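You operate a simulated robot arm through the tools that you are given. There is no shell and no other tool.

Carry out the task below with a simulated two-armed robot. There is one attempt and no reset: what you move stays moved.

JOB
Heat-seal the bag marked THICK and lay it in the green tray.
Fine: set the switch to the bag's word, hold the bar down till the lamp is green, then switch off.

It is judged by the outcome, as a careful person would: the job done as asked, and still so three seconds after it is handed in. It fails if anything else is knocked over, pushed out of place, dropped, spilled or broken. Lids that push on must go on centred and level and be pressed home; caps that screw on are set level and turned clockwise until they are tight.

ROBOT AND FRAMES
Two 6-joint arms with fingered hands on one trunk that stands fixed in place. Base frame: the origin is at the foot of the trunk, x ahead of it, y to its left, z up. Units: m, degrees, N and s.
The left shoulder is at [0.05, 0.17, 1.095], the right one opposite. With the tool pointing down near the work surface each hand reaches from about 0.48 to 0.76 m from the base axis, measured 20 degrees to its own side. Payload 3.5 kg a hand.
Tool frame (each hand has its own): the origin (TCP) lies between the finger pads and is the grasp point; the fingertips stand 0.026 m ahead of it; z points along the fingers, y is the line along which they close. The gripper opens to 0.132 m; its body begins 0.073 m behind the TCP. The gripper is a hand of 3 fingers: y runs from the thumb to the fingers, the wrist lies at [0, 0, -0.234] in the tool frame, and closing takes about 1.5 s.
Orientation is that of the tool frame in the base frame, as a unit quaternion [w, x, y, z]. With the fingers straight down and closing along the base's y, the tool's x points along the base's -x, its y along +y and its z along -z.

CONTROLS
- The arms move only by the tool play_rows. It takes "left_moves", "right_moves" or both (then of equal length, played together; a hand with none holds still); each is a list of rows, each a list of 6 numbers: the shift along the base's x, y, z in m, then the turn, a rotation vector about the base's x, y, z in degrees. In form: [[dx, dy, dz, ax, ay, az], ...]. A call has 1 to 20 rows; each row shifts and turns the commanded pose from where the row before left it. "left_gripper" and "right_gripper" are, for a hand that has rows, the finger opening in m, from 0 to 0.132, set as the call begins (left out, the last holds). Each row takes 0.2 s and may step no farther than 0.05 m and 8.6 degrees from the row before; otherwise, or with a gripper value out of range, the whole call is refused. Where a pose cannot be reached the arm comes as near as it can. A force on the tool above 90 N (or 10 N above the force at the start of the call, whichever is more), or a blocked arm, ends the call early, and 0.2 s more pass. The fingers move at their own pace (about 0.153 m/s each) and stop on an object; they squeeze with about 31 N. The grip force told is the motor's: it shows also when the fingers shut on nothing. Time passes only in rows, and 0.2 s behind the last, so rows that do not move let the fingers close. The reply holds the time, the measured pose of the TCP, the force on the tool along the base axes, the opening and the grip force, in the units named above and with some noise, with the torque about the TCP (base axes, N m) and any sound that the robot's microphone picked up.
- Cameras (640 x 400 px; columns grow to the right, rows downward): "scene" is now at [0.0414, 0.0083, 1.6743]; the picture's right is [-0.08, -1.00, 0.00], its down [-0.71, 0.06, -0.70] and it looks along [0.70, -0.06, -0.71] (base axes); focal length 374 px, centre (320, 200). "left" rides on the left gripper at [-0.062, 0.003, -0.092] in its tool frame; the picture's right is [-0.05, -1.00, 0.00], its down [0.83, -0.04, -0.56] and it looks along [0.55, -0.03, 0.83] (tool axes); focal length 230 px, centre (320, 200). "right" rides on the right gripper at [0.062, 0.003, -0.092] in its tool frame; the picture's right is [-0.05, 1.00, 0.00], its down [-0.83, -0.04, -0.55] and it looks along [-0.55, -0.03, 0.83] (tool axes); focal length 230 px, centre (320, 200). There is no depth. A picture from a camera that has moved, and an enlarged one, comes with that camera's place and axes in the base frame and with its lens. The place of the scene camera against the robot may be out by one fixed shift of up to 0.025 m in any direction.
- camera(camera): a new picture of that camera. It takes no simulated time.
- raise_lower(by): slides the trunk up (or, below 0, down) by that many m; the arms and the scene camera ride with it, the base frame stays. It gives what a move gives, with no picture.
- grasp_type(shape, hand): the hand has 3 fingers and takes this shape, open, in about a second: jaw (thumb against the fingers, like two jaws); tri (thumb and two fingers); tip (a fingertip pinch); poke (one finger out to press); point (the index stretched); flat (the hand flat); cup (the hand cupped); fist (a fist). The gripper value then closes the fingers along that shape, each until it touches; the sizes above hold for jaw. It gives what a move gives, with no picture.
- head_to(pan, tilt): turns the head with the scene camera to pan (to the left, within 86 degrees either way) and tilt (down, from -29 to 69), counted from straight ahead of the robot. It gives what a move gives.
- close_up(camera, box): a new picture of the part [left, top, right, bottom] of that camera's present view, enlarged. It takes no simulated time.
- finish_job(): hands the job in; it is judged then, once.

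Nothing tells you positions but the pictures and the camera data. Unless the task says otherwise, let go and move clear before handing in.

The tools are called after "Request:" by a JSON object that holds its "op" and its "data". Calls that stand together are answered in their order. play_rows: Moves the arms, as the interface text tells. Its arguments: {"type":"object","properties":{"left_moves":{"type":"array"},"left_gripper":{"type":"number"},"right_moves":{"type":"array"},"right_gripper":{"type":"number"}},"required":[]} The other tools are called the same way: raise_lower (by) moves the trunk up or down; grasp_type (shape, hand) gives the hand a shape; head_to (pan, tilt) turns the head that bears the scene camera; camera (camera) takes a picture; close_up (camera, box) takes an enlarged picture of a part of a camera's view; finish_job () hands the job in.

At the start:

```text
clock: 0.0
left_ee_pos: [0.5971, 0.1734, 1.2214]
left_tcp_rot: [0.0, 0.001, 1.0, 0.0]
left_contact_force: [-0.7, -0.6, -0.5]
left_torque: [0.01, -0.02, -0.02]
left_width: 0.1319
left_finger_force: 0.0
left_shape: jaw
right_ee_pos: [0.5974, -0.3033, 1.259]
right_tcp_rot: [0.002, 0.0, 1.0, -0.001]
right_contact_force: [-0.2, 0.0, -0.1]
right_torque: [-0.01, -0.02, 0.03]
right_width: 0.1318
right_finger_force: 0.1
right_shape: jaw
trunk travel left (down, up): [-0.71, 0.0]
head pan, tilt (commanded): [-4.7, 45.4]
```

scene: 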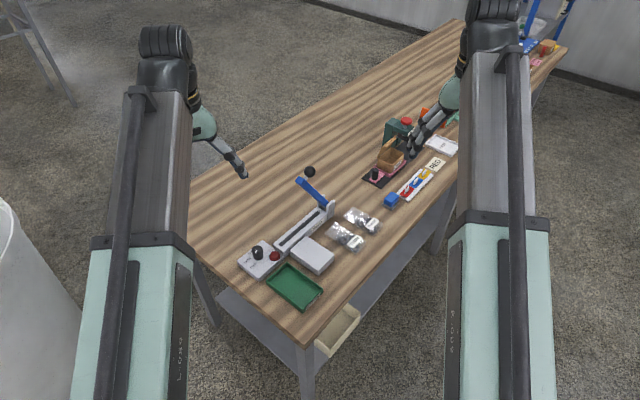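
right: 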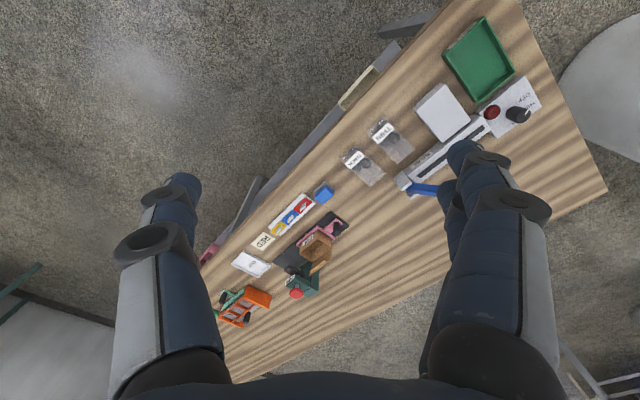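
left: 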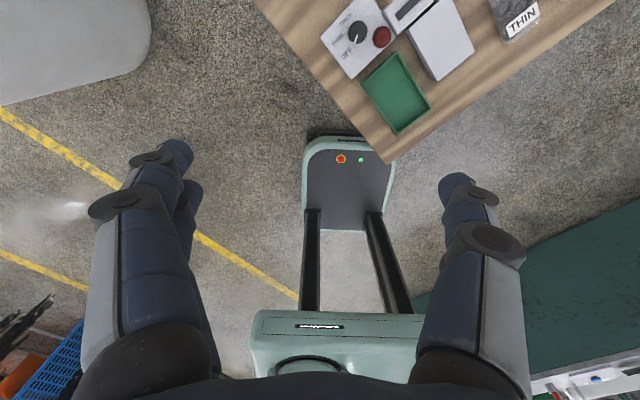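

I see a workbench with an impulse sealer (switch knob, red lamp, blue-handled bar), a green tray, and two bags beside the sealer. I'll look more closely before moving.

Request:
{"op": "close_up", "data": {"camera": "scene", "box": [220, 150, 400, 320]}}

Request:
{"op": "close_up", "data": {"camera": "right", "box": [330, 10, 560, 210]}}

Request:
{"op": "close_up", "data": {"camera": "left", "box": [310, 0, 560, 160]}}

```text
2.35 times, centred on (310, 235) of scene
camera zoom: at [0.0414, 0.0083, 1.6743], right [-0.08, -1.0, 0.0], down [-0.71, 0.06, -0.7], along [0.7, -0.06, -0.71], focal length 881 px, centre (344, 118)
```

zoom: 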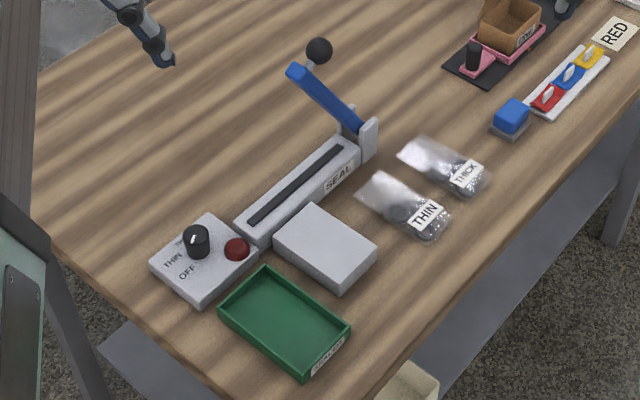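

```text
2.00 times, centred on (445, 110) of right
camera zoom: at [0.5351, -0.3005, 1.3514], right [0.05, 1.0, 0.0], down [0.83, -0.04, 0.56], along [0.56, -0.03, -0.83], focal length 460 px, centre (70, 380)
```

zoom: 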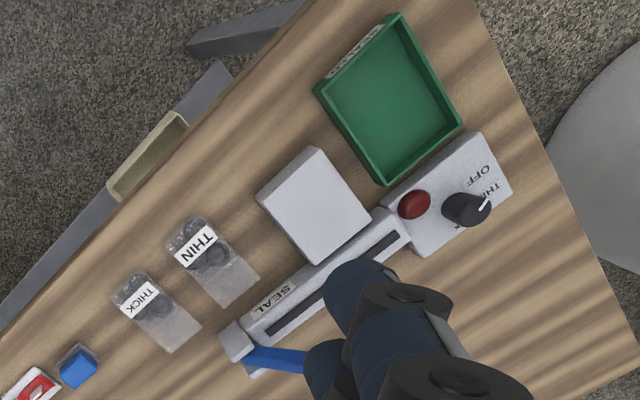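

```text
2.50 times, centred on (435, 80) of left
camera zoom: at [0.6587, 0.177, 1.314], right [0.05, -1.0, 0.0], down [-0.83, -0.04, 0.56], along [-0.55, -0.03, -0.83], focal length 575 px, centre (32, 500)
```

zoom: 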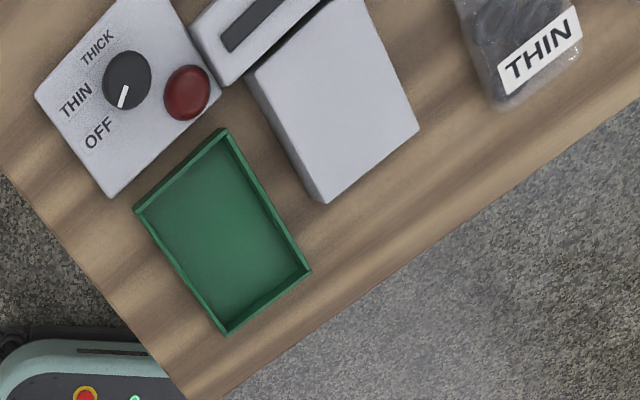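

The bench top looks to be at about z 0.79. The sealer's control box is near [0.68, 0.11], the hinge end near [0.81, -0.09], and the THICK bag near [0.80, -0.21]. I'll zoom in further for detail.

Request:
{"op": "close_up", "data": {"camera": "scene", "box": [235, 235, 300, 285]}}

Request:
{"op": "close_up", "data": {"camera": "scene", "box": [290, 160, 350, 220]}}

Request:
{"op": "close_up", "data": {"camera": "scene", "box": [315, 195, 395, 255]}}

Request:
{"op": "close_up", "data": {"camera": "scene", "box": [265, 190, 345, 315]}}

```text
8.00 times, centred on (268, 260) of scene
camera zoom: at [0.0414, 0.0083, 1.6743], right [-0.08, -1.0, 0.0], down [-0.71, 0.06, -0.7], along [0.7, -0.06, -0.71], focal length 2994 px, centre (740, -280)
```

zoom: 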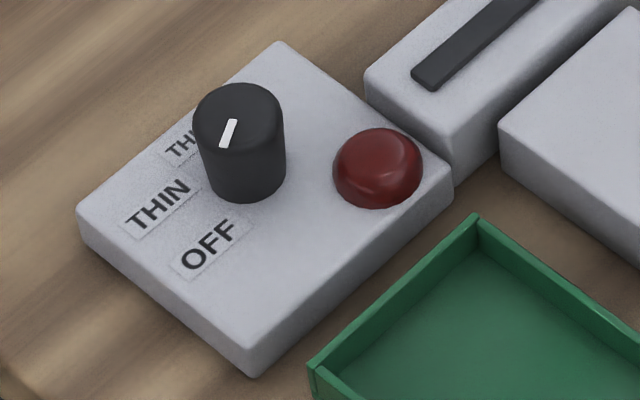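

```text
6.67 times, centred on (320, 190) of scene
camera zoom: at [0.0414, 0.0083, 1.6743], right [-0.08, -1.0, 0.0], down [-0.71, 0.06, -0.7], along [0.7, -0.06, -0.71], focal length 2495 px, centre (320, 267)
```

zoom: 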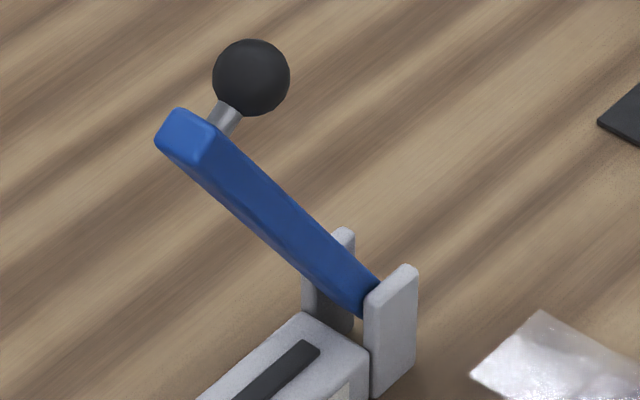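

```text
6.67 times, centred on (355, 225) of scene
camera zoom: at [0.0414, 0.0083, 1.6743], right [-0.08, -1.0, 0.0], down [-0.71, 0.06, -0.7], along [0.7, -0.06, -0.71], focal length 2495 px, centre (87, 33)
```

zoom: 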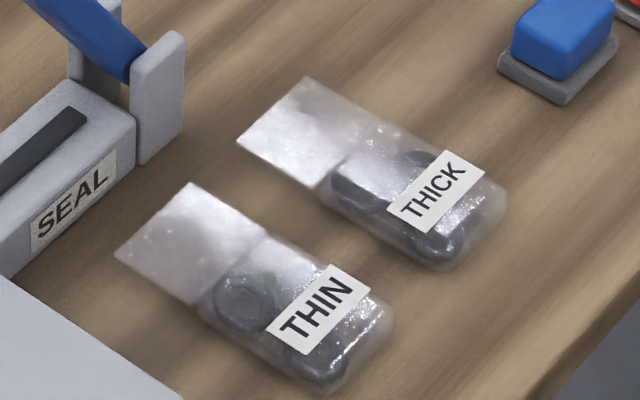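

```text
3.20 times, centred on (305, 252) of scene
camera zoom: at [0.0414, 0.0083, 1.6743], right [-0.08, -1.0, 0.0], down [-0.71, 0.06, -0.7], along [0.7, -0.06, -0.71], focal length 1198 px, centre (368, 32)
```

zoom: 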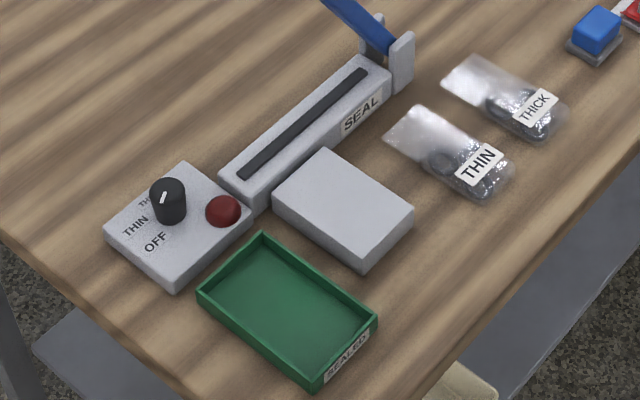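

The bench is turned about 45° to the base, and the sealer strip runs from about (0.71, 0.05) to (0.83, -0.07). The THICK bag's mouth already faces the same way as the sealer. I'll bring both hands closer, still high above everything, to measure with the wrist cameras.

Request:
{"op": "play_rows", "data": {"left_moves": [[0.0143, -0.0098, -0.0367, 0, 0, 0], [0.0143, -0.0098, -0.0367, 0, 0, 0], [0.0143, -0.0098, -0.0367, 0, 0, 0], [0.0143, -0.0098, -0.0367, 0, 0, 0], [0.0143, -0.0098, -0.0367, 0, 0, 0], [0.0143, -0.0098, -0.0367, 0, 0, 0]], "right_moves": [[0.0167, 0.0133, -0.03, 0, 0, 7.3], [0.0167, 0.0133, -0.03, 0, 0, 7.3], [0.0167, 0.0133, -0.03, 0, 0, 7.3], [0.0167, 0.0133, -0.03, 0, 0, 7.3], [0.0167, 0.0133, -0.03, 0, 0, 7.3], [0.0167, 0.0133, -0.03, 0, 0, 7.5]]}}

Request:
{"op": "camera", "data": {"camera": "left"}}

Request:
{"op": "camera", "data": {"camera": "right"}}

Request:
{"op": "camera", "data": {"camera": "scene"}}

```text
clock: 1.4
left_ee_pos: [0.6817, 0.111, 0.9982]
left_tcp_rot: [0.001, -0.001, 1.0, 0.0]
left_contact_force: [-0.2, 0.0, -0.1]
left_torque: [-0.01, -0.01, 0.0]
left_width: 0.132
left_finger_force: 0.2
left_shape: jaw
right_ee_pos: [0.6966, -0.2216, 1.0794]
right_tcp_rot: [0.003, -0.375, 0.927, 0.001]
right_contact_force: [-0.4, -0.4, -0.3]
right_torque: [0.0, 0.01, -0.03]
right_width: 0.1316
right_finger_force: 0.0
right_shape: jaw
trunk travel left (down, up): [-0.71, 0.0]
head pan, tilt (commanded): [-4.7, 45.4]
```

```text
taken
camera left: at [0.7444, 0.1161, 1.0919], right [0.05, -1.0, 0.0], down [-0.83, -0.04, 0.56], along [-0.55, -0.03, -0.83], focal length 230 px, centre (320, 200)
```

left: 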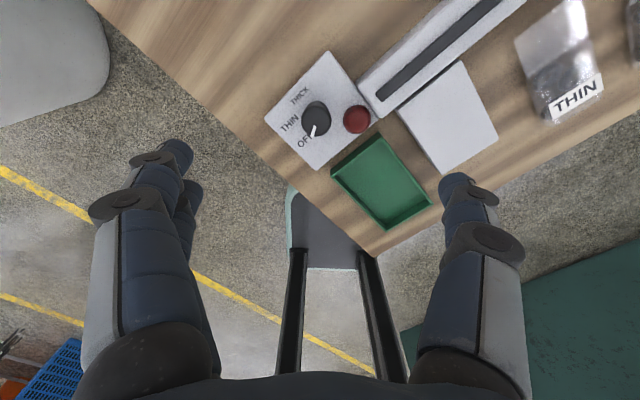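

```text
taken
camera right: at [0.6493, -0.2625, 1.1713], right [-0.66, 0.75, 0.0], down [0.62, 0.55, 0.56], along [0.42, 0.37, -0.83], focal length 230 px, centre (320, 200)
```

right: 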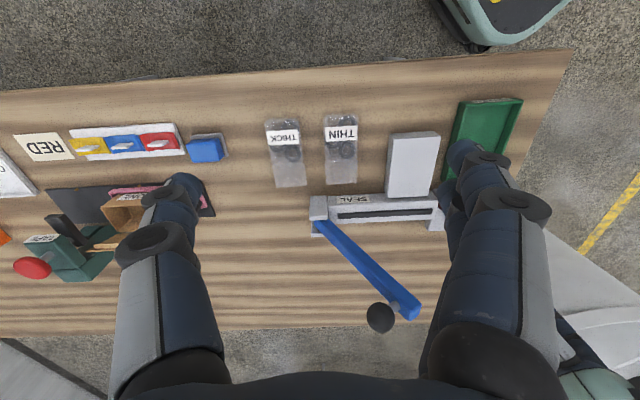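

```text
taken
camera scene: at [0.0424, 0.0083, 1.6744], right [-0.08, -1.0, 0.0], down [-0.71, 0.06, -0.7], along [0.7, -0.06, -0.71], focal length 374 px, centre (320, 200)
```

scene: 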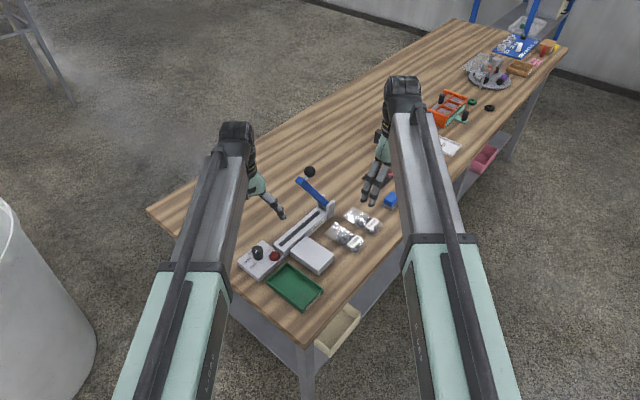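

Both hands moved freely and the wrist cameras now show the bench well. I'll take enlarged views to measure the knob, bar, bag and tray.

Request:
{"op": "close_up", "data": {"camera": "left", "box": [255, 40, 385, 180]}}

Request:
{"op": "close_up", "data": {"camera": "right", "box": [250, 90, 450, 340]}}

Request:
{"op": "close_up", "data": {"camera": "left", "box": [320, 0, 520, 240]}}

```text
2.86 times, centred on (320, 110) of left
camera zoom: at [0.7444, 0.1161, 1.0919], right [0.05, -1.0, 0.0], down [-0.83, -0.04, 0.56], along [-0.55, -0.03, -0.83], focal length 657 px, centre (320, 457)
```

zoom: 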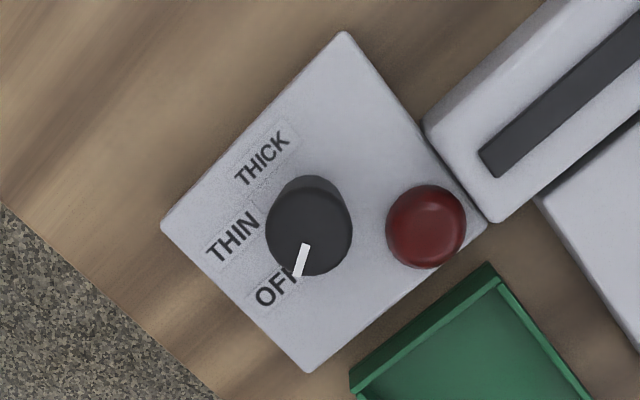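

```text
1.60 times, centred on (350, 215) of right
camera zoom: at [0.6493, -0.2625, 1.1713], right [-0.66, 0.75, 0.0], down [0.62, 0.55, 0.56], along [0.42, 0.37, -0.83], focal length 368 px, centre (272, 176)
```

zoom: 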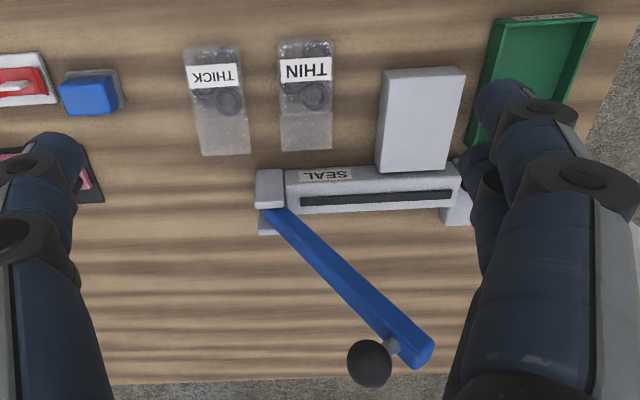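

```text
1.67 times, centred on (420, 120) of left
camera zoom: at [0.7444, 0.1161, 1.0919], right [0.05, -1.0, 0.0], down [-0.83, -0.04, 0.56], along [-0.55, -0.03, -0.83], focal length 384 px, centre (153, 333)
```

zoom: 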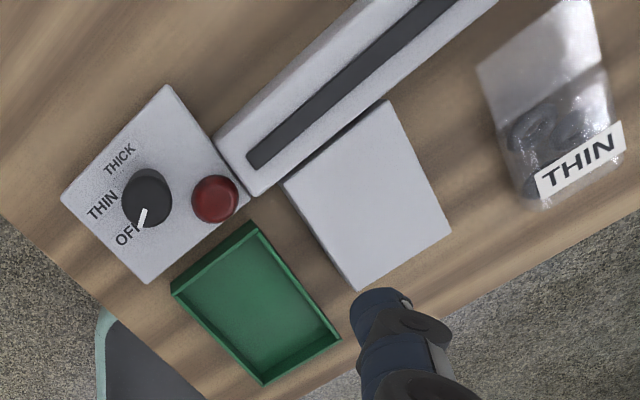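

The knob sits at about (0.680, 0.116) with its top at z 0.847, and it points to OFF. THICK is about 120° clockwise from there. The lamp is 45 mm from the knob on its -y side. I'll look closer at the bags and bar, and test turning the left wrist in the air.

Request:
{"op": "close_up", "data": {"camera": "right", "box": [255, 105, 375, 205]}}

Request:
{"op": "close_up", "data": {"camera": "right", "box": [300, 180, 450, 340]}}

Request:
{"op": "play_rows", "data": {"left_moves": [[0, 0, 0, 0, 0, 8.5], [0, 0, 0, 0, 0, 8.5], [0, 0, 0, 0, 0, 8.5], [0, 0, 0, 0, 0, 8.5], [0, 0, 0, 0, 0, 8.5], [0, 0, 0, 0, 0, 8.5], [0, 0, 0, 0, 0, 8.5], [0, 0, 0, 0, 0, 8.5], [0, 0, 0, 0, 0, 8.5], [0, 0, 0, 0, 0, 8.5], [0, 0, 0, 0, 0, 8.5], [0, 0, 0, 0, 0, 8.5], [0, 0, 0, 0, 0, 8.5], [0, 0, 0, 0, 0, 8.5]], "left_gripper": 0.075}}

Request:
{"op": "camera", "data": {"camera": "left"}}

Request:
{"op": "camera", "data": {"camera": "scene"}}

```text
4.00 times, centred on (315, 155) of right
camera zoom: at [0.6493, -0.2625, 1.1713], right [-0.66, 0.75, 0.0], down [0.62, 0.55, 0.56], along [0.42, 0.37, -0.83], focal length 920 px, centre (340, 380)
```

zoom: 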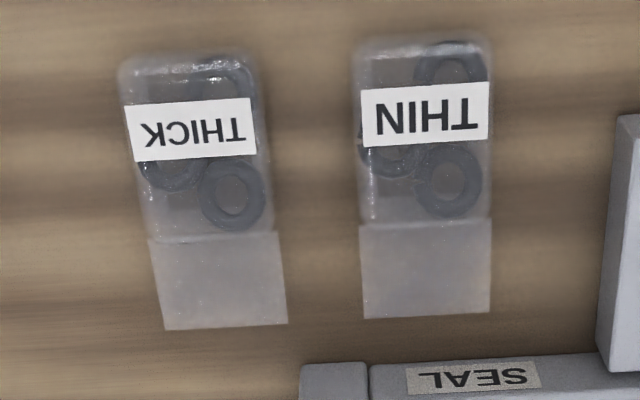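

```text
2.50 times, centred on (375, 260) of right
camera zoom: at [0.6493, -0.2625, 1.1713], right [-0.66, 0.75, 0.0], down [0.62, 0.55, 0.56], along [0.42, 0.37, -0.83], focal length 575 px, centre (182, 50)
```

zoom: 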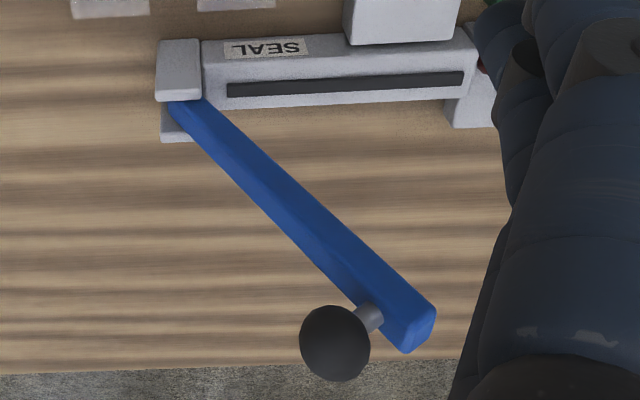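

```text
clock: 4.4
left_ee_pos: [0.6851, 0.1272, 1.001]
left_tcp_rot: [-0.001, -0.633, 0.774, -0.001]
left_contact_force: [0.2, 0.1, -0.2]
left_torque: [0.0, -0.05, 0.0]
left_width: 0.0757
left_finger_force: 0.1
left_shape: jaw
left hand out of reach, approached as far as the arm can: row 10, 11, 12, 13, 14
right_ee_pos: [0.6951, -0.2211, 1.0794]
right_tcp_rot: [0.003, -0.374, 0.927, 0.001]
right_contact_force: [-0.7, -0.4, -0.5]
right_torque: [0.03, 0.03, 0.06]
right_width: 0.1319
right_finger_force: 0.2
right_shape: jaw
trunk travel left (down, up): [-0.71, 0.0]
head pan, tilt (commanded): [-4.7, 45.4]
```

```text
taken
camera left: at [0.6929, 0.1894, 1.0932], right [0.99, -0.15, 0.0], down [-0.12, -0.82, 0.56], along [-0.08, -0.55, -0.83], focal length 230 px, centre (320, 200)
```

left: 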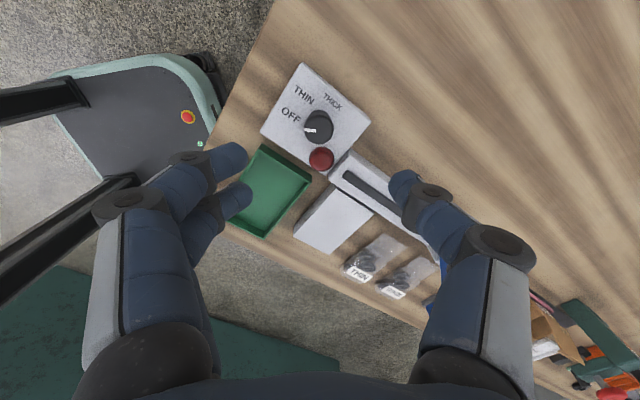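

```text
taken
camera scene: at [0.0414, 0.0083, 1.6743], right [-0.08, -1.0, 0.0], down [-0.71, 0.06, -0.7], along [0.7, -0.06, -0.71], focal length 374 px, centre (320, 200)
```

scene: 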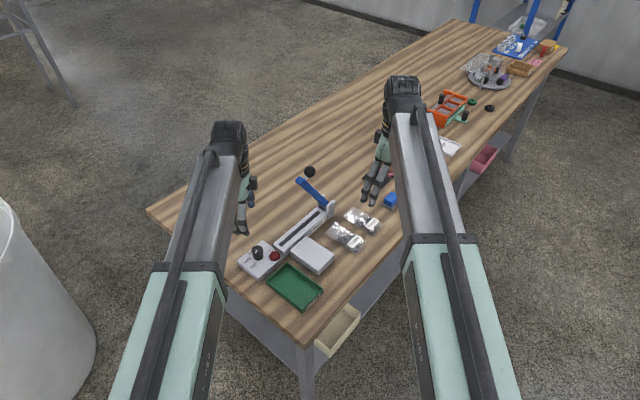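

The left wrist stopped turning at about +78°. I'll turn it back the other way to find the range on that side.

Request:
{"op": "play_rows", "data": {"left_moves": [[0, 0, 0, 0, 0, -8.5], [0, 0, 0, 0, 0, -8.5], [0, 0, 0, 0, 0, -8.5], [0, 0, 0, 0, 0, -8.5], [0, 0, 0, 0, 0, -8.5], [0, 0, 0, 0, 0, -8.5], [0, 0, 0, 0, 0, -8.5], [0, 0, 0, 0, 0, -8.5], [0, 0, 0, 0, 0, -8.5], [0, 0, 0, 0, 0, -8.5], [0, 0, 0, 0, 0, -8.5], [0, 0, 0, 0, 0, -8.5], [0, 0, 0, 0, 0, -8.5], [0, 0, 0, 0, 0, -8.5], [0, 0, 0, 0, 0, -8.5], [0, 0, 0, 0, 0, -8.5], [0, 0, 0, 0, 0, -8.5], [0, 0, 0, 0, 0, -8.5], [0, 0, 0, 0, 0, -8.5], [0, 0, 0, 0, 0, -8.5]]}}

```text
clock: 8.6
left_ee_pos: [0.6821, 0.1266, 1.0018]
left_tcp_rot: [-0.001, 0.717, 0.697, 0.001]
left_contact_force: [-0.2, 0.6, -0.4]
left_torque: [-0.01, 0.0, -0.02]
left_width: 0.0756
left_finger_force: 0.0
left_shape: jaw
right_ee_pos: [0.6954, -0.2224, 1.0802]
right_tcp_rot: [0.003, -0.374, 0.927, 0.0]
right_contact_force: [-0.5, -0.9, 0.0]
right_torque: [0.01, -0.01, 0.0]
right_width: 0.1319
right_finger_force: 0.1
right_shape: jaw
trunk travel left (down, up): [-0.71, 0.0]
head pan, tilt (commanded): [-4.7, 45.4]
```

Request:
{"op": "play_rows", "data": {"left_moves": [[0, 0, 0, 0, 0, -8.5], [0, 0, 0, 0, 0, -8.5], [0, 0, 0, 0, 0, -8.5], [0, 0, 0, 0, 0, -8.5], [0, 0, 0, 0, 0, -8.5], [0, 0, 0, 0, 0, -8.5], [0, 0, 0, 0, 0, -8.5], [0, 0, 0, 0, 0, -8.5]]}}

Request:
{"op": "camera", "data": {"camera": "left"}}

```text
clock: 10.4
left_ee_pos: [0.6853, 0.1268, 1.0012]
left_tcp_rot: [0.0, 0.984, 0.178, 0.001]
left_contact_force: [0.0, -0.2, 0.7]
left_torque: [-0.02, 0.01, -0.02]
left_width: 0.0757
left_finger_force: 0.2
left_shape: jaw
right_ee_pos: [0.6943, -0.2211, 1.079]
right_tcp_rot: [0.003, -0.375, 0.927, 0.001]
right_contact_force: [-0.4, 0.2, 0.4]
right_torque: [-0.01, -0.01, 0.0]
right_width: 0.1319
right_finger_force: 0.0
right_shape: jaw
trunk travel left (down, up): [-0.71, 0.0]
head pan, tilt (commanded): [-4.7, 45.4]
```

```text
taken
camera left: at [0.6267, 0.1033, 1.0935], right [-0.4, 0.92, 0.0], down [0.76, 0.33, 0.56], along [0.51, 0.22, -0.83], focal length 230 px, centre (320, 200)
```

left: 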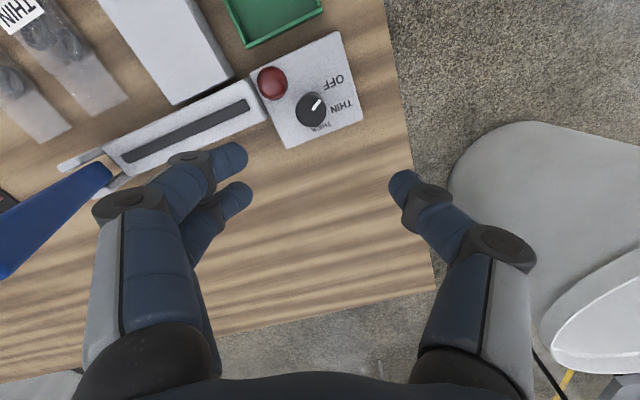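

The left wrist reaches about -160°, so I can turn the knob in two 60° strokes that keep the fingers clear of the lamp. I'll go to -60° and centre over the knob.

Request:
{"op": "play_rows", "data": {"left_moves": [[0, -0.001, -0.004, 0, 0, 8.3], [0, -0.001, -0.004, 0, 0, 8.3], [0, -0.001, -0.004, 0, 0, 8.3], [0, -0.001, -0.004, 0, 0, 8.3], [0, -0.001, -0.004, 0, 0, 8.3], [0, -0.001, -0.004, 0, 0, 8.3], [0, -0.001, -0.004, 0, 0, 8.3], [0, -0.001, -0.004, 0, 0, 8.3], [-0.001, -0.001, -0.004, 0, 0, 8.3], [-0.001, -0.001, -0.004, 0, 0, 8.3], [-0.001, -0.001, -0.004, 0, 0, 8.3], [-0.001, -0.001, -0.004, 0, 0, 8.3]]}}

Request:
{"op": "camera", "data": {"camera": "left"}}

Request:
{"op": "close_up", "data": {"camera": "left", "box": [250, 60, 410, 180]}}

```text
clock: 13.0
left_ee_pos: [0.6795, 0.1147, 0.9532]
left_tcp_rot: [-0.002, 0.498, 0.867, 0.001]
left_contact_force: [-0.8, 0.4, 0.5]
left_torque: [0.02, -0.01, 0.0]
left_width: 0.0757
left_finger_force: 0.0
left_shape: jaw
right_ee_pos: [0.6951, -0.2211, 1.0788]
right_tcp_rot: [0.003, -0.374, 0.927, 0.001]
right_contact_force: [0.6, 0.3, -0.3]
right_torque: [0.01, 0.0, 0.0]
right_width: 0.132
right_finger_force: 0.2
right_shape: jaw
trunk travel left (down, up): [-0.71, 0.0]
head pan, tilt (commanded): [-4.7, 45.4]
```

```text
taken
camera left: at [0.7141, 0.0646, 1.0456], right [-0.84, -0.55, 0.0], down [-0.46, 0.69, 0.56], along [-0.31, 0.47, -0.83], focal length 230 px, centre (320, 200)
```

left: 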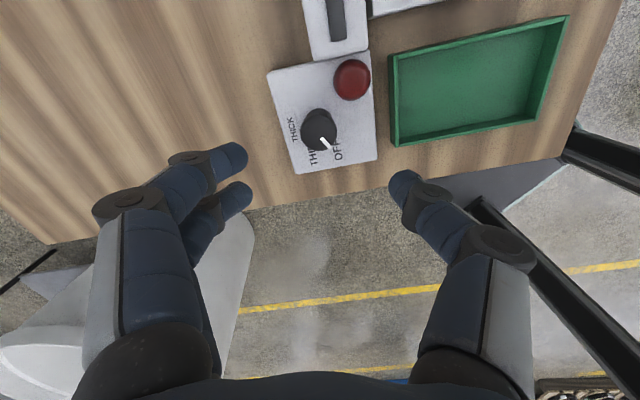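

```text
3.33 times, centred on (330, 120) of left
camera zoom: at [0.7141, 0.0646, 1.0456], right [-0.84, -0.55, 0.0], down [-0.46, 0.69, 0.56], along [-0.31, 0.47, -0.83], focal length 767 px, centre (287, 467)
```

zoom: 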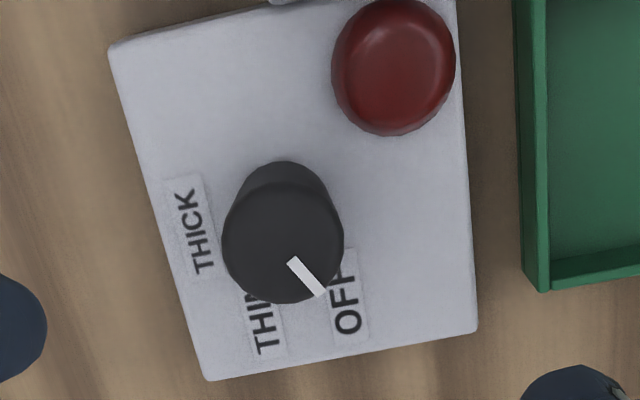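

My two estimates of the knob centre agree, at (0.680, 0.117), and the left hand is directly over it. I'll lower the hand until the fingertips are about 5 mm above the box, then close on the knob.

Request:
{"op": "play_rows", "data": {"left_moves": [[0, 0, -0.025, 0, 0, 0], [0, 0, -0.025, 0, 0, 0], [0, 0, -0.025, 0, 0, 0], [0, 0, -0.015, 0, 0, 0], [0, 0, -0.008, 0, 0, 0]], "left_gripper": 0.065}}

Request:
{"op": "camera", "data": {"camera": "left"}}

Request:
{"op": "close_up", "data": {"camera": "scene", "box": [220, 200, 320, 290]}}

```text
clock: 14.2
left_ee_pos: [0.6801, 0.1148, 0.8547]
left_tcp_rot: [-0.002, 0.498, 0.867, 0.001]
left_contact_force: [-0.3, -0.6, -0.2]
left_torque: [0.0, -0.03, 0.01]
left_width: 0.0655
left_finger_force: 0.0
left_shape: jaw
right_ee_pos: [0.695, -0.2215, 1.0787]
right_tcp_rot: [0.003, -0.375, 0.927, 0.0]
right_contact_force: [0.3, 0.6, 0.3]
right_torque: [0.01, 0.0, 0.0]
right_width: 0.1318
right_finger_force: 0.1
right_shape: jaw
trunk travel left (down, up): [-0.71, 0.0]
head pan, tilt (commanded): [-4.7, 45.4]
```

```text
taken
camera left: at [0.7137, 0.0652, 0.9474], right [-0.84, -0.55, 0.0], down [-0.45, 0.69, 0.56], along [-0.31, 0.47, -0.83], focal length 230 px, centre (320, 200)
```

left: 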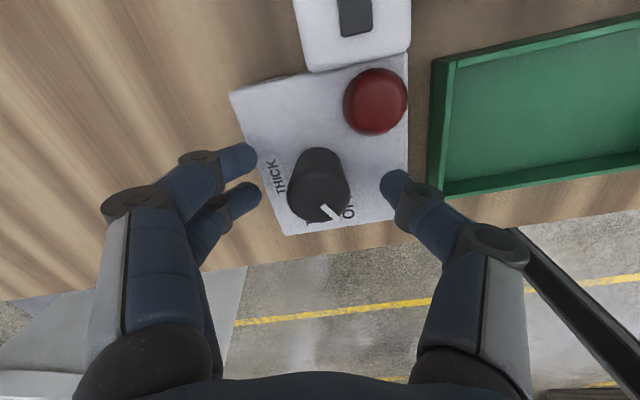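

```text
4.44 times, centred on (270, 245) of scene
camera zoom: at [0.0415, 0.0083, 1.6743], right [-0.08, -1.0, 0.0], down [-0.71, 0.06, -0.7], along [0.7, -0.06, -0.71], focal length 1663 px, centre (542, 0)
```

zoom: 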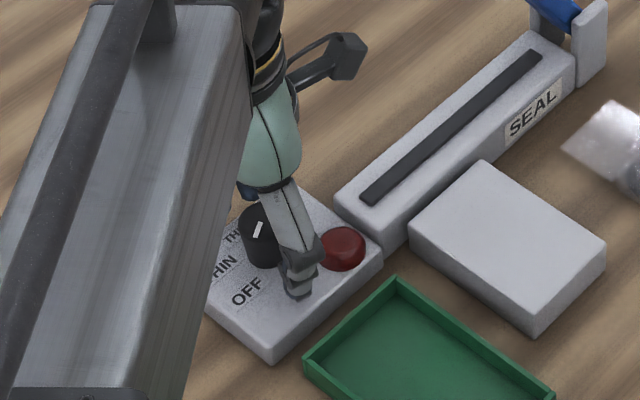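

The knob is between the thumb and fingers, and nothing is touching the lamp. I'll close on it now.

Request:
{"op": "play_rows", "data": {"left_moves": [[0, 0, 0, 0, 0, 0], [0, 0, 0, 0, 0, 0], [0, 0, 0, 0, 0, 0], [0, 0, 0, 0, 0, 0], [0, 0, 0, 0, 0, 0]], "left_gripper": 0.02}}

Request:
{"op": "camera", "data": {"camera": "left"}}

```text
clock: 15.4
left_ee_pos: [0.6804, 0.1161, 0.8546]
left_tcp_rot: [-0.002, 0.498, 0.867, 0.001]
left_contact_force: [-2.8, 0.9, -4.5]
left_torque: [0.03, 0.01, 0.01]
left_width: 0.0194
left_finger_force: 30.5
left_shape: jaw
right_ee_pos: [0.6942, -0.2215, 1.0783]
right_tcp_rot: [0.003, -0.374, 0.927, 0.0]
right_contact_force: [0.6, 0.7, 0.3]
right_torque: [-0.02, 0.02, -0.01]
right_width: 0.1318
right_finger_force: 0.1
right_shape: jaw
trunk travel left (down, up): [-0.71, 0.0]
head pan, tilt (commanded): [-4.7, 45.4]
```

```text
taken
camera left: at [0.7136, 0.0653, 0.9471], right [-0.84, -0.55, 0.0], down [-0.45, 0.69, 0.56], along [-0.31, 0.47, -0.83], focal length 230 px, centre (320, 200)
```

left: 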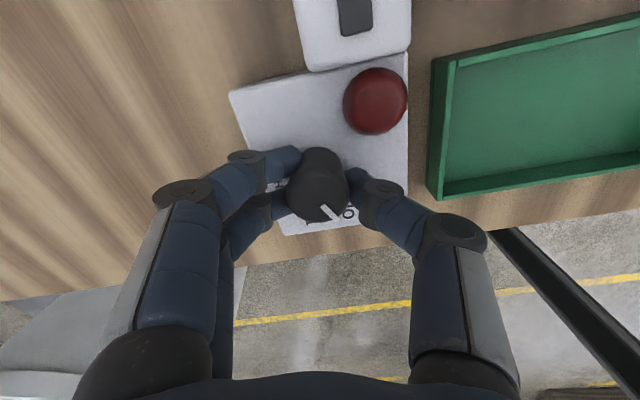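

I have a firm grip on the knob. I'll turn it clockwise 60°.

Request:
{"op": "play_rows", "data": {"left_moves": [[0, 0, 0, 0, 0, -7.5], [0, 0, 0, 0, 0, -7.5], [0, 0, 0, 0, 0, -7.5], [0, 0, 0, 0, 0, -7.5], [0, 0, 0, 0, 0, -7.5], [0, 0, 0, 0, 0, -7.5], [0, 0, 0, 0, 0, -7.5], [0, 0, 0, 0, 0, -7.5]]}}

Request:
{"op": "camera", "data": {"camera": "left"}}

Request:
{"op": "close_up", "data": {"camera": "scene", "box": [220, 220, 320, 290]}}

```text
clock: 17.2
left_ee_pos: [0.6816, 0.1171, 0.8543]
left_tcp_rot: [-0.001, 0.866, 0.501, 0.001]
left_contact_force: [1.8, 10.5, -3.6]
left_torque: [0.19, -0.03, 0.04]
left_width: 0.0195
left_finger_force: 30.9
left_shape: jaw
right_ee_pos: [0.6962, -0.2211, 1.0798]
right_tcp_rot: [0.002, -0.374, 0.927, 0.0]
right_contact_force: [-0.2, -1.0, 0.5]
right_torque: [-0.02, 0.01, 0.03]
right_width: 0.1319
right_finger_force: 0.0
right_shape: jaw
trunk travel left (down, up): [-0.71, 0.0]
head pan, tilt (commanded): [-4.7, 45.4]
```

```text
taken
camera left: at [0.6525, 0.0625, 0.9471], right [-0.89, 0.45, 0.0], down [0.37, 0.74, 0.56], along [0.25, 0.5, -0.83], focal length 230 px, centre (320, 200)
```

left: 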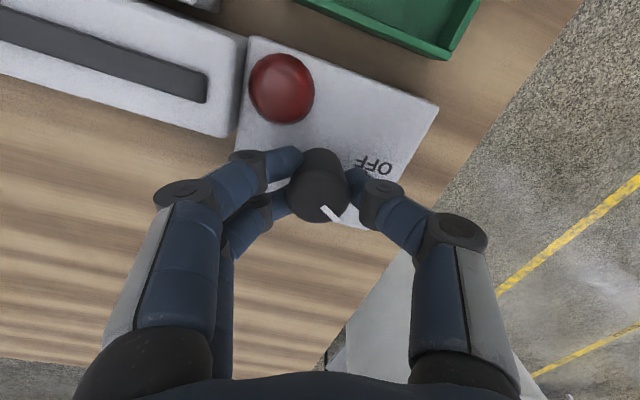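

```text
5.71 times, centred on (270, 255) of scene
camera zoom: at [0.0421, 0.0095, 1.6743], right [-0.08, -1.0, 0.0], down [-0.71, 0.06, -0.7], along [0.7, -0.06, -0.71], focal length 2138 px, centre (606, -114)
```

zoom: 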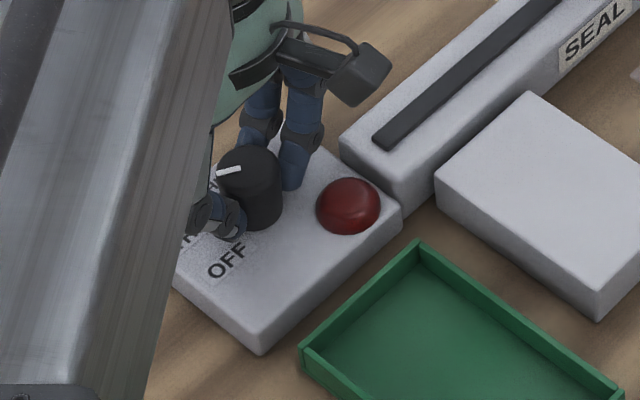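

The knob turned with the hand and now points to about THIN. I'll open, turn the hand back and take a fresh grip for the second stroke.

Request:
{"op": "play_rows", "data": {"left_moves": [[0, 0, 0, 0, 0, 0], [0, 0, 0, 0, 0, 0], [0, 0, 0, 0, 0, 0]], "left_gripper": 0.065}}

Request:
{"op": "play_rows", "data": {"left_moves": [[0, 0, 0, 0, 0, 7.5], [0, 0, 0, 0, 0, 7.5], [0, 0, 0, 0, 0, 7.5], [0, 0, 0, 0, 0, 7.5], [0, 0, 0, 0, 0, 7.5], [0, 0, 0, 0, 0, 7.5], [0, 0, 0, 0, 0, 7.5], [0, 0, 0, 0, 0, 7.5]]}}

Request:
{"op": "camera", "data": {"camera": "left"}}

Request:
{"op": "close_up", "data": {"camera": "left", "box": [220, 50, 420, 250]}}

```text
clock: 18.0
left_ee_pos: [0.6794, 0.1149, 0.8545]
left_tcp_rot: [-0.001, 0.865, 0.502, 0.001]
left_contact_force: [0.4, -0.1, 0.1]
left_torque: [-0.04, -0.02, 0.01]
left_width: 0.0641
left_finger_force: 0.1
left_shape: jaw
right_ee_pos: [0.6955, -0.2237, 1.0792]
right_tcp_rot: [0.003, -0.375, 0.927, 0.0]
right_contact_force: [-0.5, -0.6, 0.5]
right_torque: [0.01, -0.03, 0.04]
right_width: 0.1318
right_finger_force: 0.1
right_shape: jaw
trunk travel left (down, up): [-0.71, 0.0]
head pan, tilt (commanded): [-4.7, 45.4]
```

```text
clock: 19.8
left_ee_pos: [0.6801, 0.1159, 0.8538]
left_tcp_rot: [-0.001, 0.498, 0.867, 0.001]
left_contact_force: [-0.6, 0.7, -0.4]
left_torque: [0.0, 0.01, 0.01]
left_width: 0.0644
left_finger_force: 0.1
left_shape: jaw
right_ee_pos: [0.6948, -0.2213, 1.0791]
right_tcp_rot: [0.003, -0.375, 0.927, 0.0]
right_contact_force: [-0.7, -0.2, 0.5]
right_torque: [-0.04, -0.01, -0.02]
right_width: 0.1318
right_finger_force: 0.0
right_shape: jaw
trunk travel left (down, up): [-0.71, 0.0]
head pan, tilt (commanded): [-4.7, 45.4]
```

```text
taken
camera left: at [0.7139, 0.0651, 0.9466], right [-0.84, -0.55, 0.0], down [-0.46, 0.69, 0.56], along [-0.31, 0.47, -0.83], focal length 230 px, centre (320, 200)
```

left: 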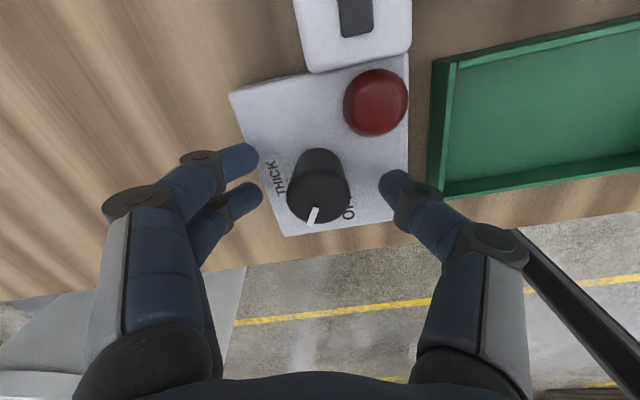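

```text
2.00 times, centred on (320, 150) of left
camera zoom: at [0.7139, 0.0651, 0.9466], right [-0.84, -0.55, 0.0], down [-0.46, 0.69, 0.56], along [-0.31, 0.47, -0.83], focal length 460 px, centre (320, 300)
```

zoom: 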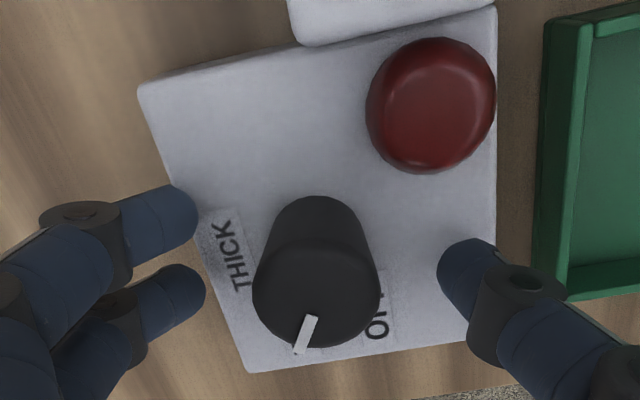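

The pointer is now at about 105°, which is THIN, so the 60° spacing holds. One more 60° stroke should reach THICK.

Request:
{"op": "play_rows", "data": {"left_moves": [[0, 0, 0, 0, 0, 0], [0, 0, 0, 0, 0, 0], [0, 0, 0, 0, 0, 0], [0, 0, 0, 0, 0, 0], [0, 0, 0, 0, 0, 0]], "left_gripper": 0.02}}

Request:
{"op": "play_rows", "data": {"left_moves": [[0, 0, 0, 0, 0, -7.5], [0, 0, 0, 0, 0, -7.5], [0, 0, 0, 0, 0, -7.5], [0, 0, 0, 0, 0, -7.5], [0, 0, 0, 0, 0, -7.5], [0, 0, 0, 0, 0, -7.5], [0, 0, 0, 0, 0, -7.5], [0, 0, 0, 0, 0, -7.5]]}}

Request:
{"op": "play_rows", "data": {"left_moves": [[0, 0, 0, 0, 0, 0], [0, 0, 0, 0, 0, 0], [0, 0, 0, 0, 0, 0]], "left_gripper": 0.065}}

Request:
{"op": "close_up", "data": {"camera": "left", "box": [220, 50, 420, 250]}}

```text
clock: 21.0
left_ee_pos: [0.6797, 0.1147, 0.8538]
left_tcp_rot: [-0.003, 0.498, 0.867, 0.002]
left_contact_force: [-1.0, -0.8, -4.3]
left_torque: [0.02, -0.03, -0.05]
left_width: 0.0191
left_finger_force: 31.2
left_shape: jaw
right_ee_pos: [0.6954, -0.221, 1.0782]
right_tcp_rot: [0.003, -0.375, 0.927, 0.0]
right_contact_force: [-0.9, 0.0, -1.0]
right_torque: [0.01, -0.01, -0.01]
right_width: 0.1318
right_finger_force: 0.1
right_shape: jaw
trunk travel left (down, up): [-0.71, 0.0]
head pan, tilt (commanded): [-4.7, 45.4]
```

```text
clock: 22.8
left_ee_pos: [0.6806, 0.1161, 0.8541]
left_tcp_rot: [-0.001, 0.866, 0.501, 0.001]
left_contact_force: [3.0, 7.3, -11.3]
left_torque: [0.11, -0.09, -0.02]
left_width: 0.0187
left_finger_force: 31.2
left_shape: jaw
right_ee_pos: [0.696, -0.2218, 1.0789]
right_tcp_rot: [0.002, -0.374, 0.927, -0.001]
right_contact_force: [0.4, -0.6, -0.4]
right_torque: [0.01, -0.01, 0.0]
right_width: 0.1317
right_finger_force: 0.0
right_shape: jaw
trunk travel left (down, up): [-0.71, 0.0]
head pan, tilt (commanded): [-4.7, 45.4]
```

```text
clock: 23.6
left_ee_pos: [0.6803, 0.1151, 0.8552]
left_tcp_rot: [-0.001, 0.865, 0.501, 0.0]
left_contact_force: [0.3, -0.2, 0.2]
left_torque: [0.03, 0.0, 0.0]
left_width: 0.0639
left_finger_force: 0.2
left_shape: jaw
right_ee_pos: [0.6945, -0.2222, 1.0796]
right_tcp_rot: [0.003, -0.374, 0.927, 0.0]
right_contact_force: [-0.5, 0.0, -0.6]
right_torque: [0.02, -0.04, 0.01]
right_width: 0.132
right_finger_force: 0.0
right_shape: jaw
trunk travel left (down, up): [-0.71, 0.0]
head pan, tilt (commanded): [-4.7, 45.4]
```

```text
2.00 times, centred on (320, 150) of left
camera zoom: at [0.6513, 0.0607, 0.9478], right [-0.89, 0.45, 0.0], down [0.37, 0.74, 0.56], along [0.25, 0.5, -0.83], focal length 460 px, centre (320, 300)
```

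zoom: 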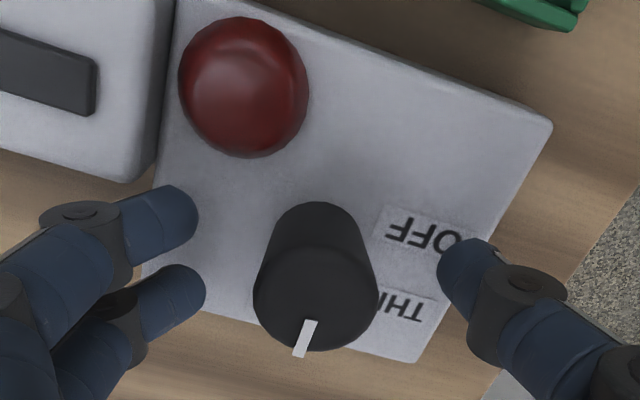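

The switch now reads THICK. Next I'll lift the left hand clear. I'll also bring the right hand over the THICK bag, tilted 30° for reach, with the fingers set to close across its width.

Request:
{"op": "play_rows", "data": {"left_moves": [[0, 0, 0.03, 0, 0, 0], [0, 0, 0.03, 0, 0, 0], [0, 0, 0.03, 0, 0, 0], [0, 0.015, 0.03, 0, 0, 8], [-0.01, 0.02, 0.03, 0, 0, 8], [-0.01, 0.02, 0.03, 0, 0, 8], [-0.01, 0.02, 0.01, 0, 0, 8]], "right_moves": [[0.0, 0.0, 0, 0, 0, 1.0], [0.0155, 0.0004, -0.02, 3.54, -3.54, 0], [0.0155, 0.0004, -0.02, 3.54, -3.54, 0], [0.0155, 0.0004, -0.02, 3.54, -3.54, 0], [0.0155, 0.0004, -0.02, 3.54, -3.54, 0], [0.0155, 0.0004, -0.02, 3.54, -3.54, 0], [0.0155, 0.0004, -0.02, 3.54, -3.54, 0]], "right_gripper": 0.075}}

Request:
{"op": "camera", "data": {"camera": "right"}}

Request:
{"op": "close_up", "data": {"camera": "scene", "box": [220, 150, 420, 310]}}

```text
clock: 25.2
left_ee_pos: [0.6505, 0.1901, 1.0477]
left_tcp_rot: [-0.001, 0.692, 0.722, 0.002]
left_contact_force: [0.0, -0.1, -0.3]
left_torque: [0.0, 0.0, 0.02]
left_width: 0.0642
left_finger_force: 0.1
left_shape: jaw
right_ee_pos: [0.7906, -0.2212, 0.9587]
right_tcp_rot: [0.243, -0.369, 0.892, 0.099]
right_contact_force: [-0.3, -0.5, -0.3]
right_torque: [0.03, 0.02, -0.04]
right_width: 0.0756
right_finger_force: 0.1
right_shape: jaw
trunk travel left (down, up): [-0.71, 0.0]
head pan, tilt (commanded): [-4.7, 45.4]
```

```text
taken
camera right: at [0.7171, -0.2895, 1.0084], right [-0.67, 0.74, 0.02], down [0.34, 0.28, 0.9], along [0.66, 0.61, -0.44], focal length 230 px, centre (320, 200)
```

right: 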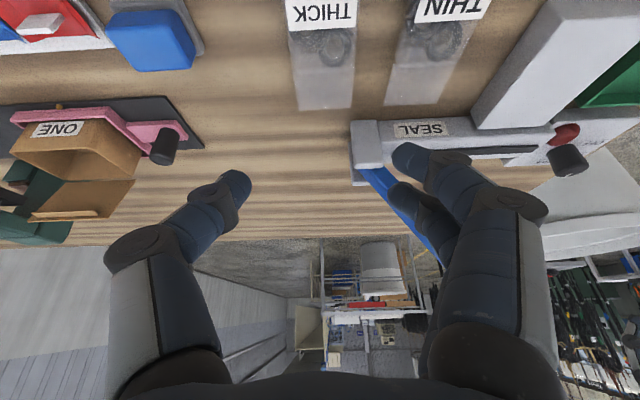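

```text
2.50 times, centred on (320, 230) of scene
camera zoom: at [0.0415, 0.0083, 1.6743], right [-0.08, -1.0, 0.0], down [-0.71, 0.06, -0.7], along [0.7, -0.06, -0.71], focal length 936 px, centre (320, 125)
```

zoom: 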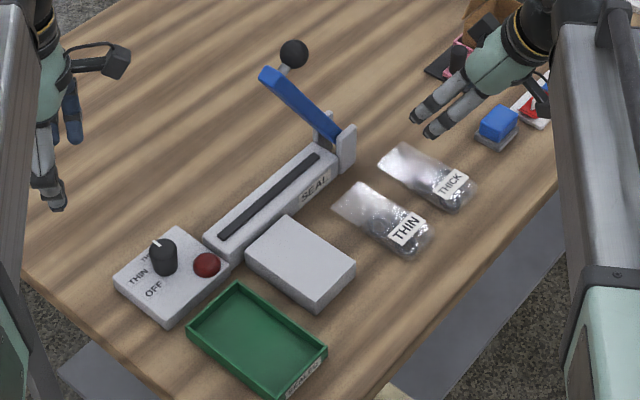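

The right hand reached the tilted pose above the THICK bag. I'll check alignment with a close-up before going down.

Request:
{"op": "close_up", "data": {"camera": "right", "box": [240, 0, 440, 125]}}

Request:
{"op": "close_up", "data": {"camera": "left", "box": [200, 0, 500, 200]}}

```text
3.20 times, centred on (340, 62) of right
camera zoom: at [0.7171, -0.2895, 1.0084], right [-0.67, 0.74, 0.02], down [0.34, 0.28, 0.9], along [0.66, 0.61, -0.44], focal length 736 px, centre (256, 640)
```

zoom: 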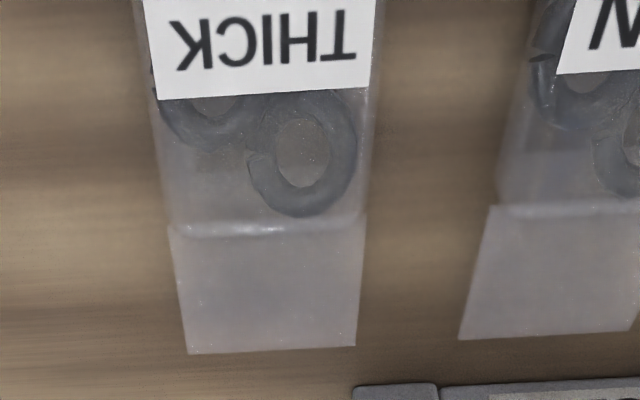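

```text
2.00 times, centred on (350, 100) of left
camera zoom: at [0.6567, 0.1293, 1.1394], right [-1.0, -0.09, 0.0], down [-0.08, 0.83, 0.56], along [-0.05, 0.56, -0.83], focal length 460 px, centre (260, 400)
```

zoom: 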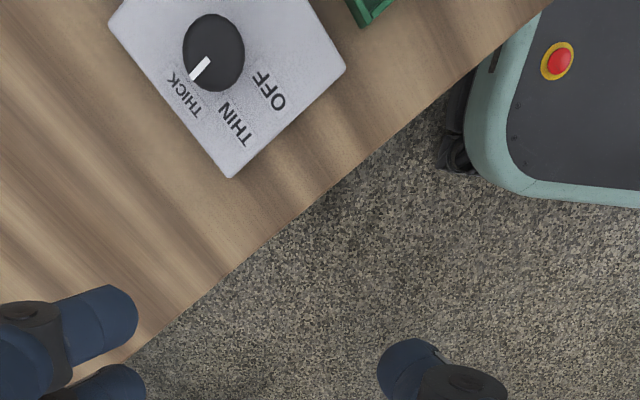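

The knob mark points at THICK. The bag's contents are centred near (0.789, -0.217), so I'll lower the right hand in stages.

Request:
{"op": "play_rows", "data": {"right_moves": [[-0.0017, -0.0004, -0.025, 0, 0, 0], [-0.0018, -0.0004, -0.025, 0, 0, 0], [-0.0017, -0.0004, -0.025, 0, 0, 0], [-0.0018, -0.0005, -0.02, 0, 0, 0]]}}

Request:
{"op": "camera", "data": {"camera": "right"}}

Request:
{"op": "close_up", "data": {"camera": "scene", "box": [320, 150, 440, 250]}}

```text
clock: 26.2
left_ee_pos: [0.6511, 0.1898, 1.0464]
left_tcp_rot: [-0.001, 0.693, 0.721, 0.001]
left_contact_force: [0.2, 0.1, 0.3]
left_torque: [-0.01, 0.02, 0.04]
left_width: 0.0641
left_finger_force: 0.1
left_shape: jaw
right_ee_pos: [0.784, -0.2221, 0.8632]
right_tcp_rot: [0.242, -0.369, 0.892, 0.099]
right_contact_force: [-0.2, 0.3, -0.2]
right_torque: [0.01, -0.03, -0.01]
right_width: 0.0757
right_finger_force: 0.1
right_shape: jaw
trunk travel left (down, up): [-0.71, 0.0]
head pan, tilt (commanded): [-4.7, 45.4]
```

```text
taken
camera right: at [0.7114, -0.2898, 0.9122], right [-0.67, 0.74, 0.03], down [0.34, 0.28, 0.9], along [0.66, 0.61, -0.44], focal length 230 px, centre (320, 200)
```

right: 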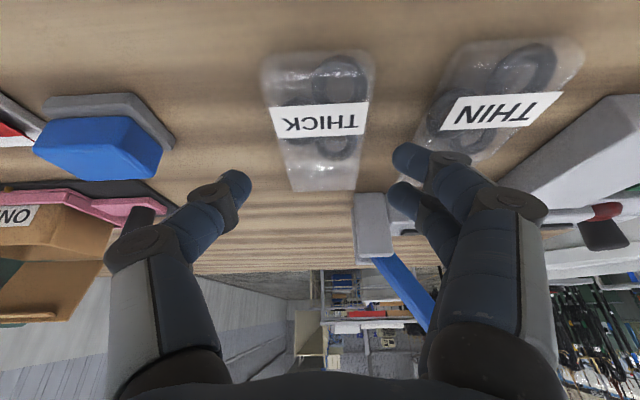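

```text
4.00 times, centred on (380, 200) of scene
camera zoom: at [0.0415, 0.0082, 1.6743], right [-0.08, -1.0, 0.0], down [-0.71, 0.06, -0.7], along [0.7, -0.06, -0.71], focal length 1497 px, centre (80, 200)
```

zoom: 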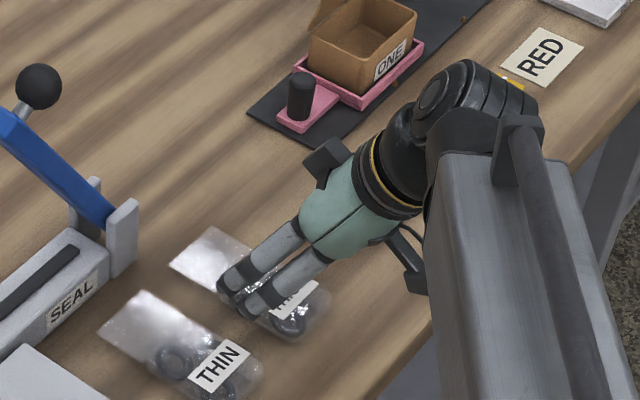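

The fingers straddle the THICK bag and its neighbour THIN is about 1 cm beyond. I'll narrow the opening a little and lower the rest of the way in small steps, watching the force.

Request:
{"op": "play_rows", "data": {"right_moves": [[0, 0, 0, 0, 0, 0], [0, 0, -0.012, 0, 0, 0], [0, 0, -0.012, 0, 0, 0], [0, 0, -0.008, 0, 0, 0]], "right_gripper": 0.067}}

Request:
{"op": "camera", "data": {"camera": "right"}}

Request:
{"op": "close_up", "data": {"camera": "scene", "box": [330, 190, 410, 250]}}

```text
clock: 27.2
left_ee_pos: [0.6507, 0.1897, 1.047]
left_tcp_rot: [0.0, 0.694, 0.72, 0.001]
left_contact_force: [-0.5, -0.4, -0.7]
left_torque: [0.02, -0.04, -0.02]
left_width: 0.0645
left_finger_force: 0.0
left_shape: jaw
right_ee_pos: [0.7847, -0.2231, 0.8319]
right_tcp_rot: [0.243, -0.369, 0.892, 0.1]
right_contact_force: [0.3, -0.2, 3.0]
right_torque: [0.06, 0.06, 0.0]
right_width: 0.0675
right_finger_force: 0.2
right_shape: jaw
trunk travel left (down, up): [-0.71, 0.0]
head pan, tilt (commanded): [-4.7, 45.4]
```

```text
taken
camera right: at [0.7109, -0.2908, 0.8808], right [-0.67, 0.74, 0.02], down [0.34, 0.28, 0.9], along [0.66, 0.61, -0.44], focal length 230 px, centre (320, 200)
```

right: 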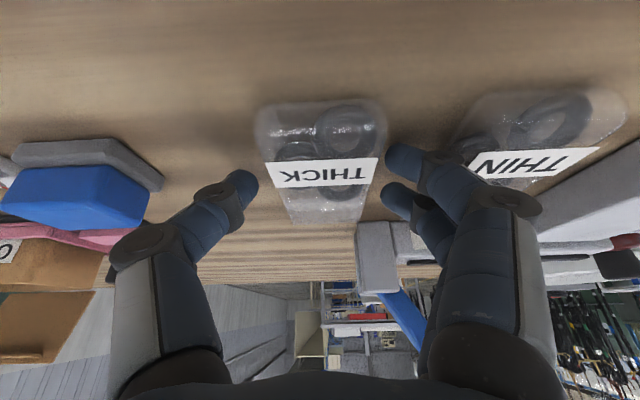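

```text
6.67 times, centred on (370, 220) of scene
camera zoom: at [0.041, 0.0083, 1.6744], right [-0.08, -1.0, 0.0], down [-0.71, 0.06, -0.7], along [0.7, -0.06, -0.71], focal length 2495 px, centre (-13, 67)
```

zoom: 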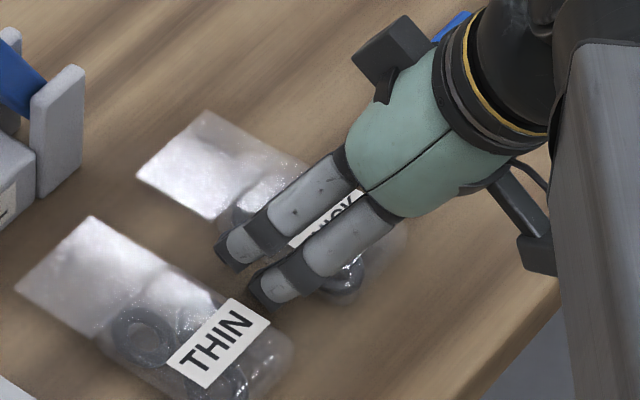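

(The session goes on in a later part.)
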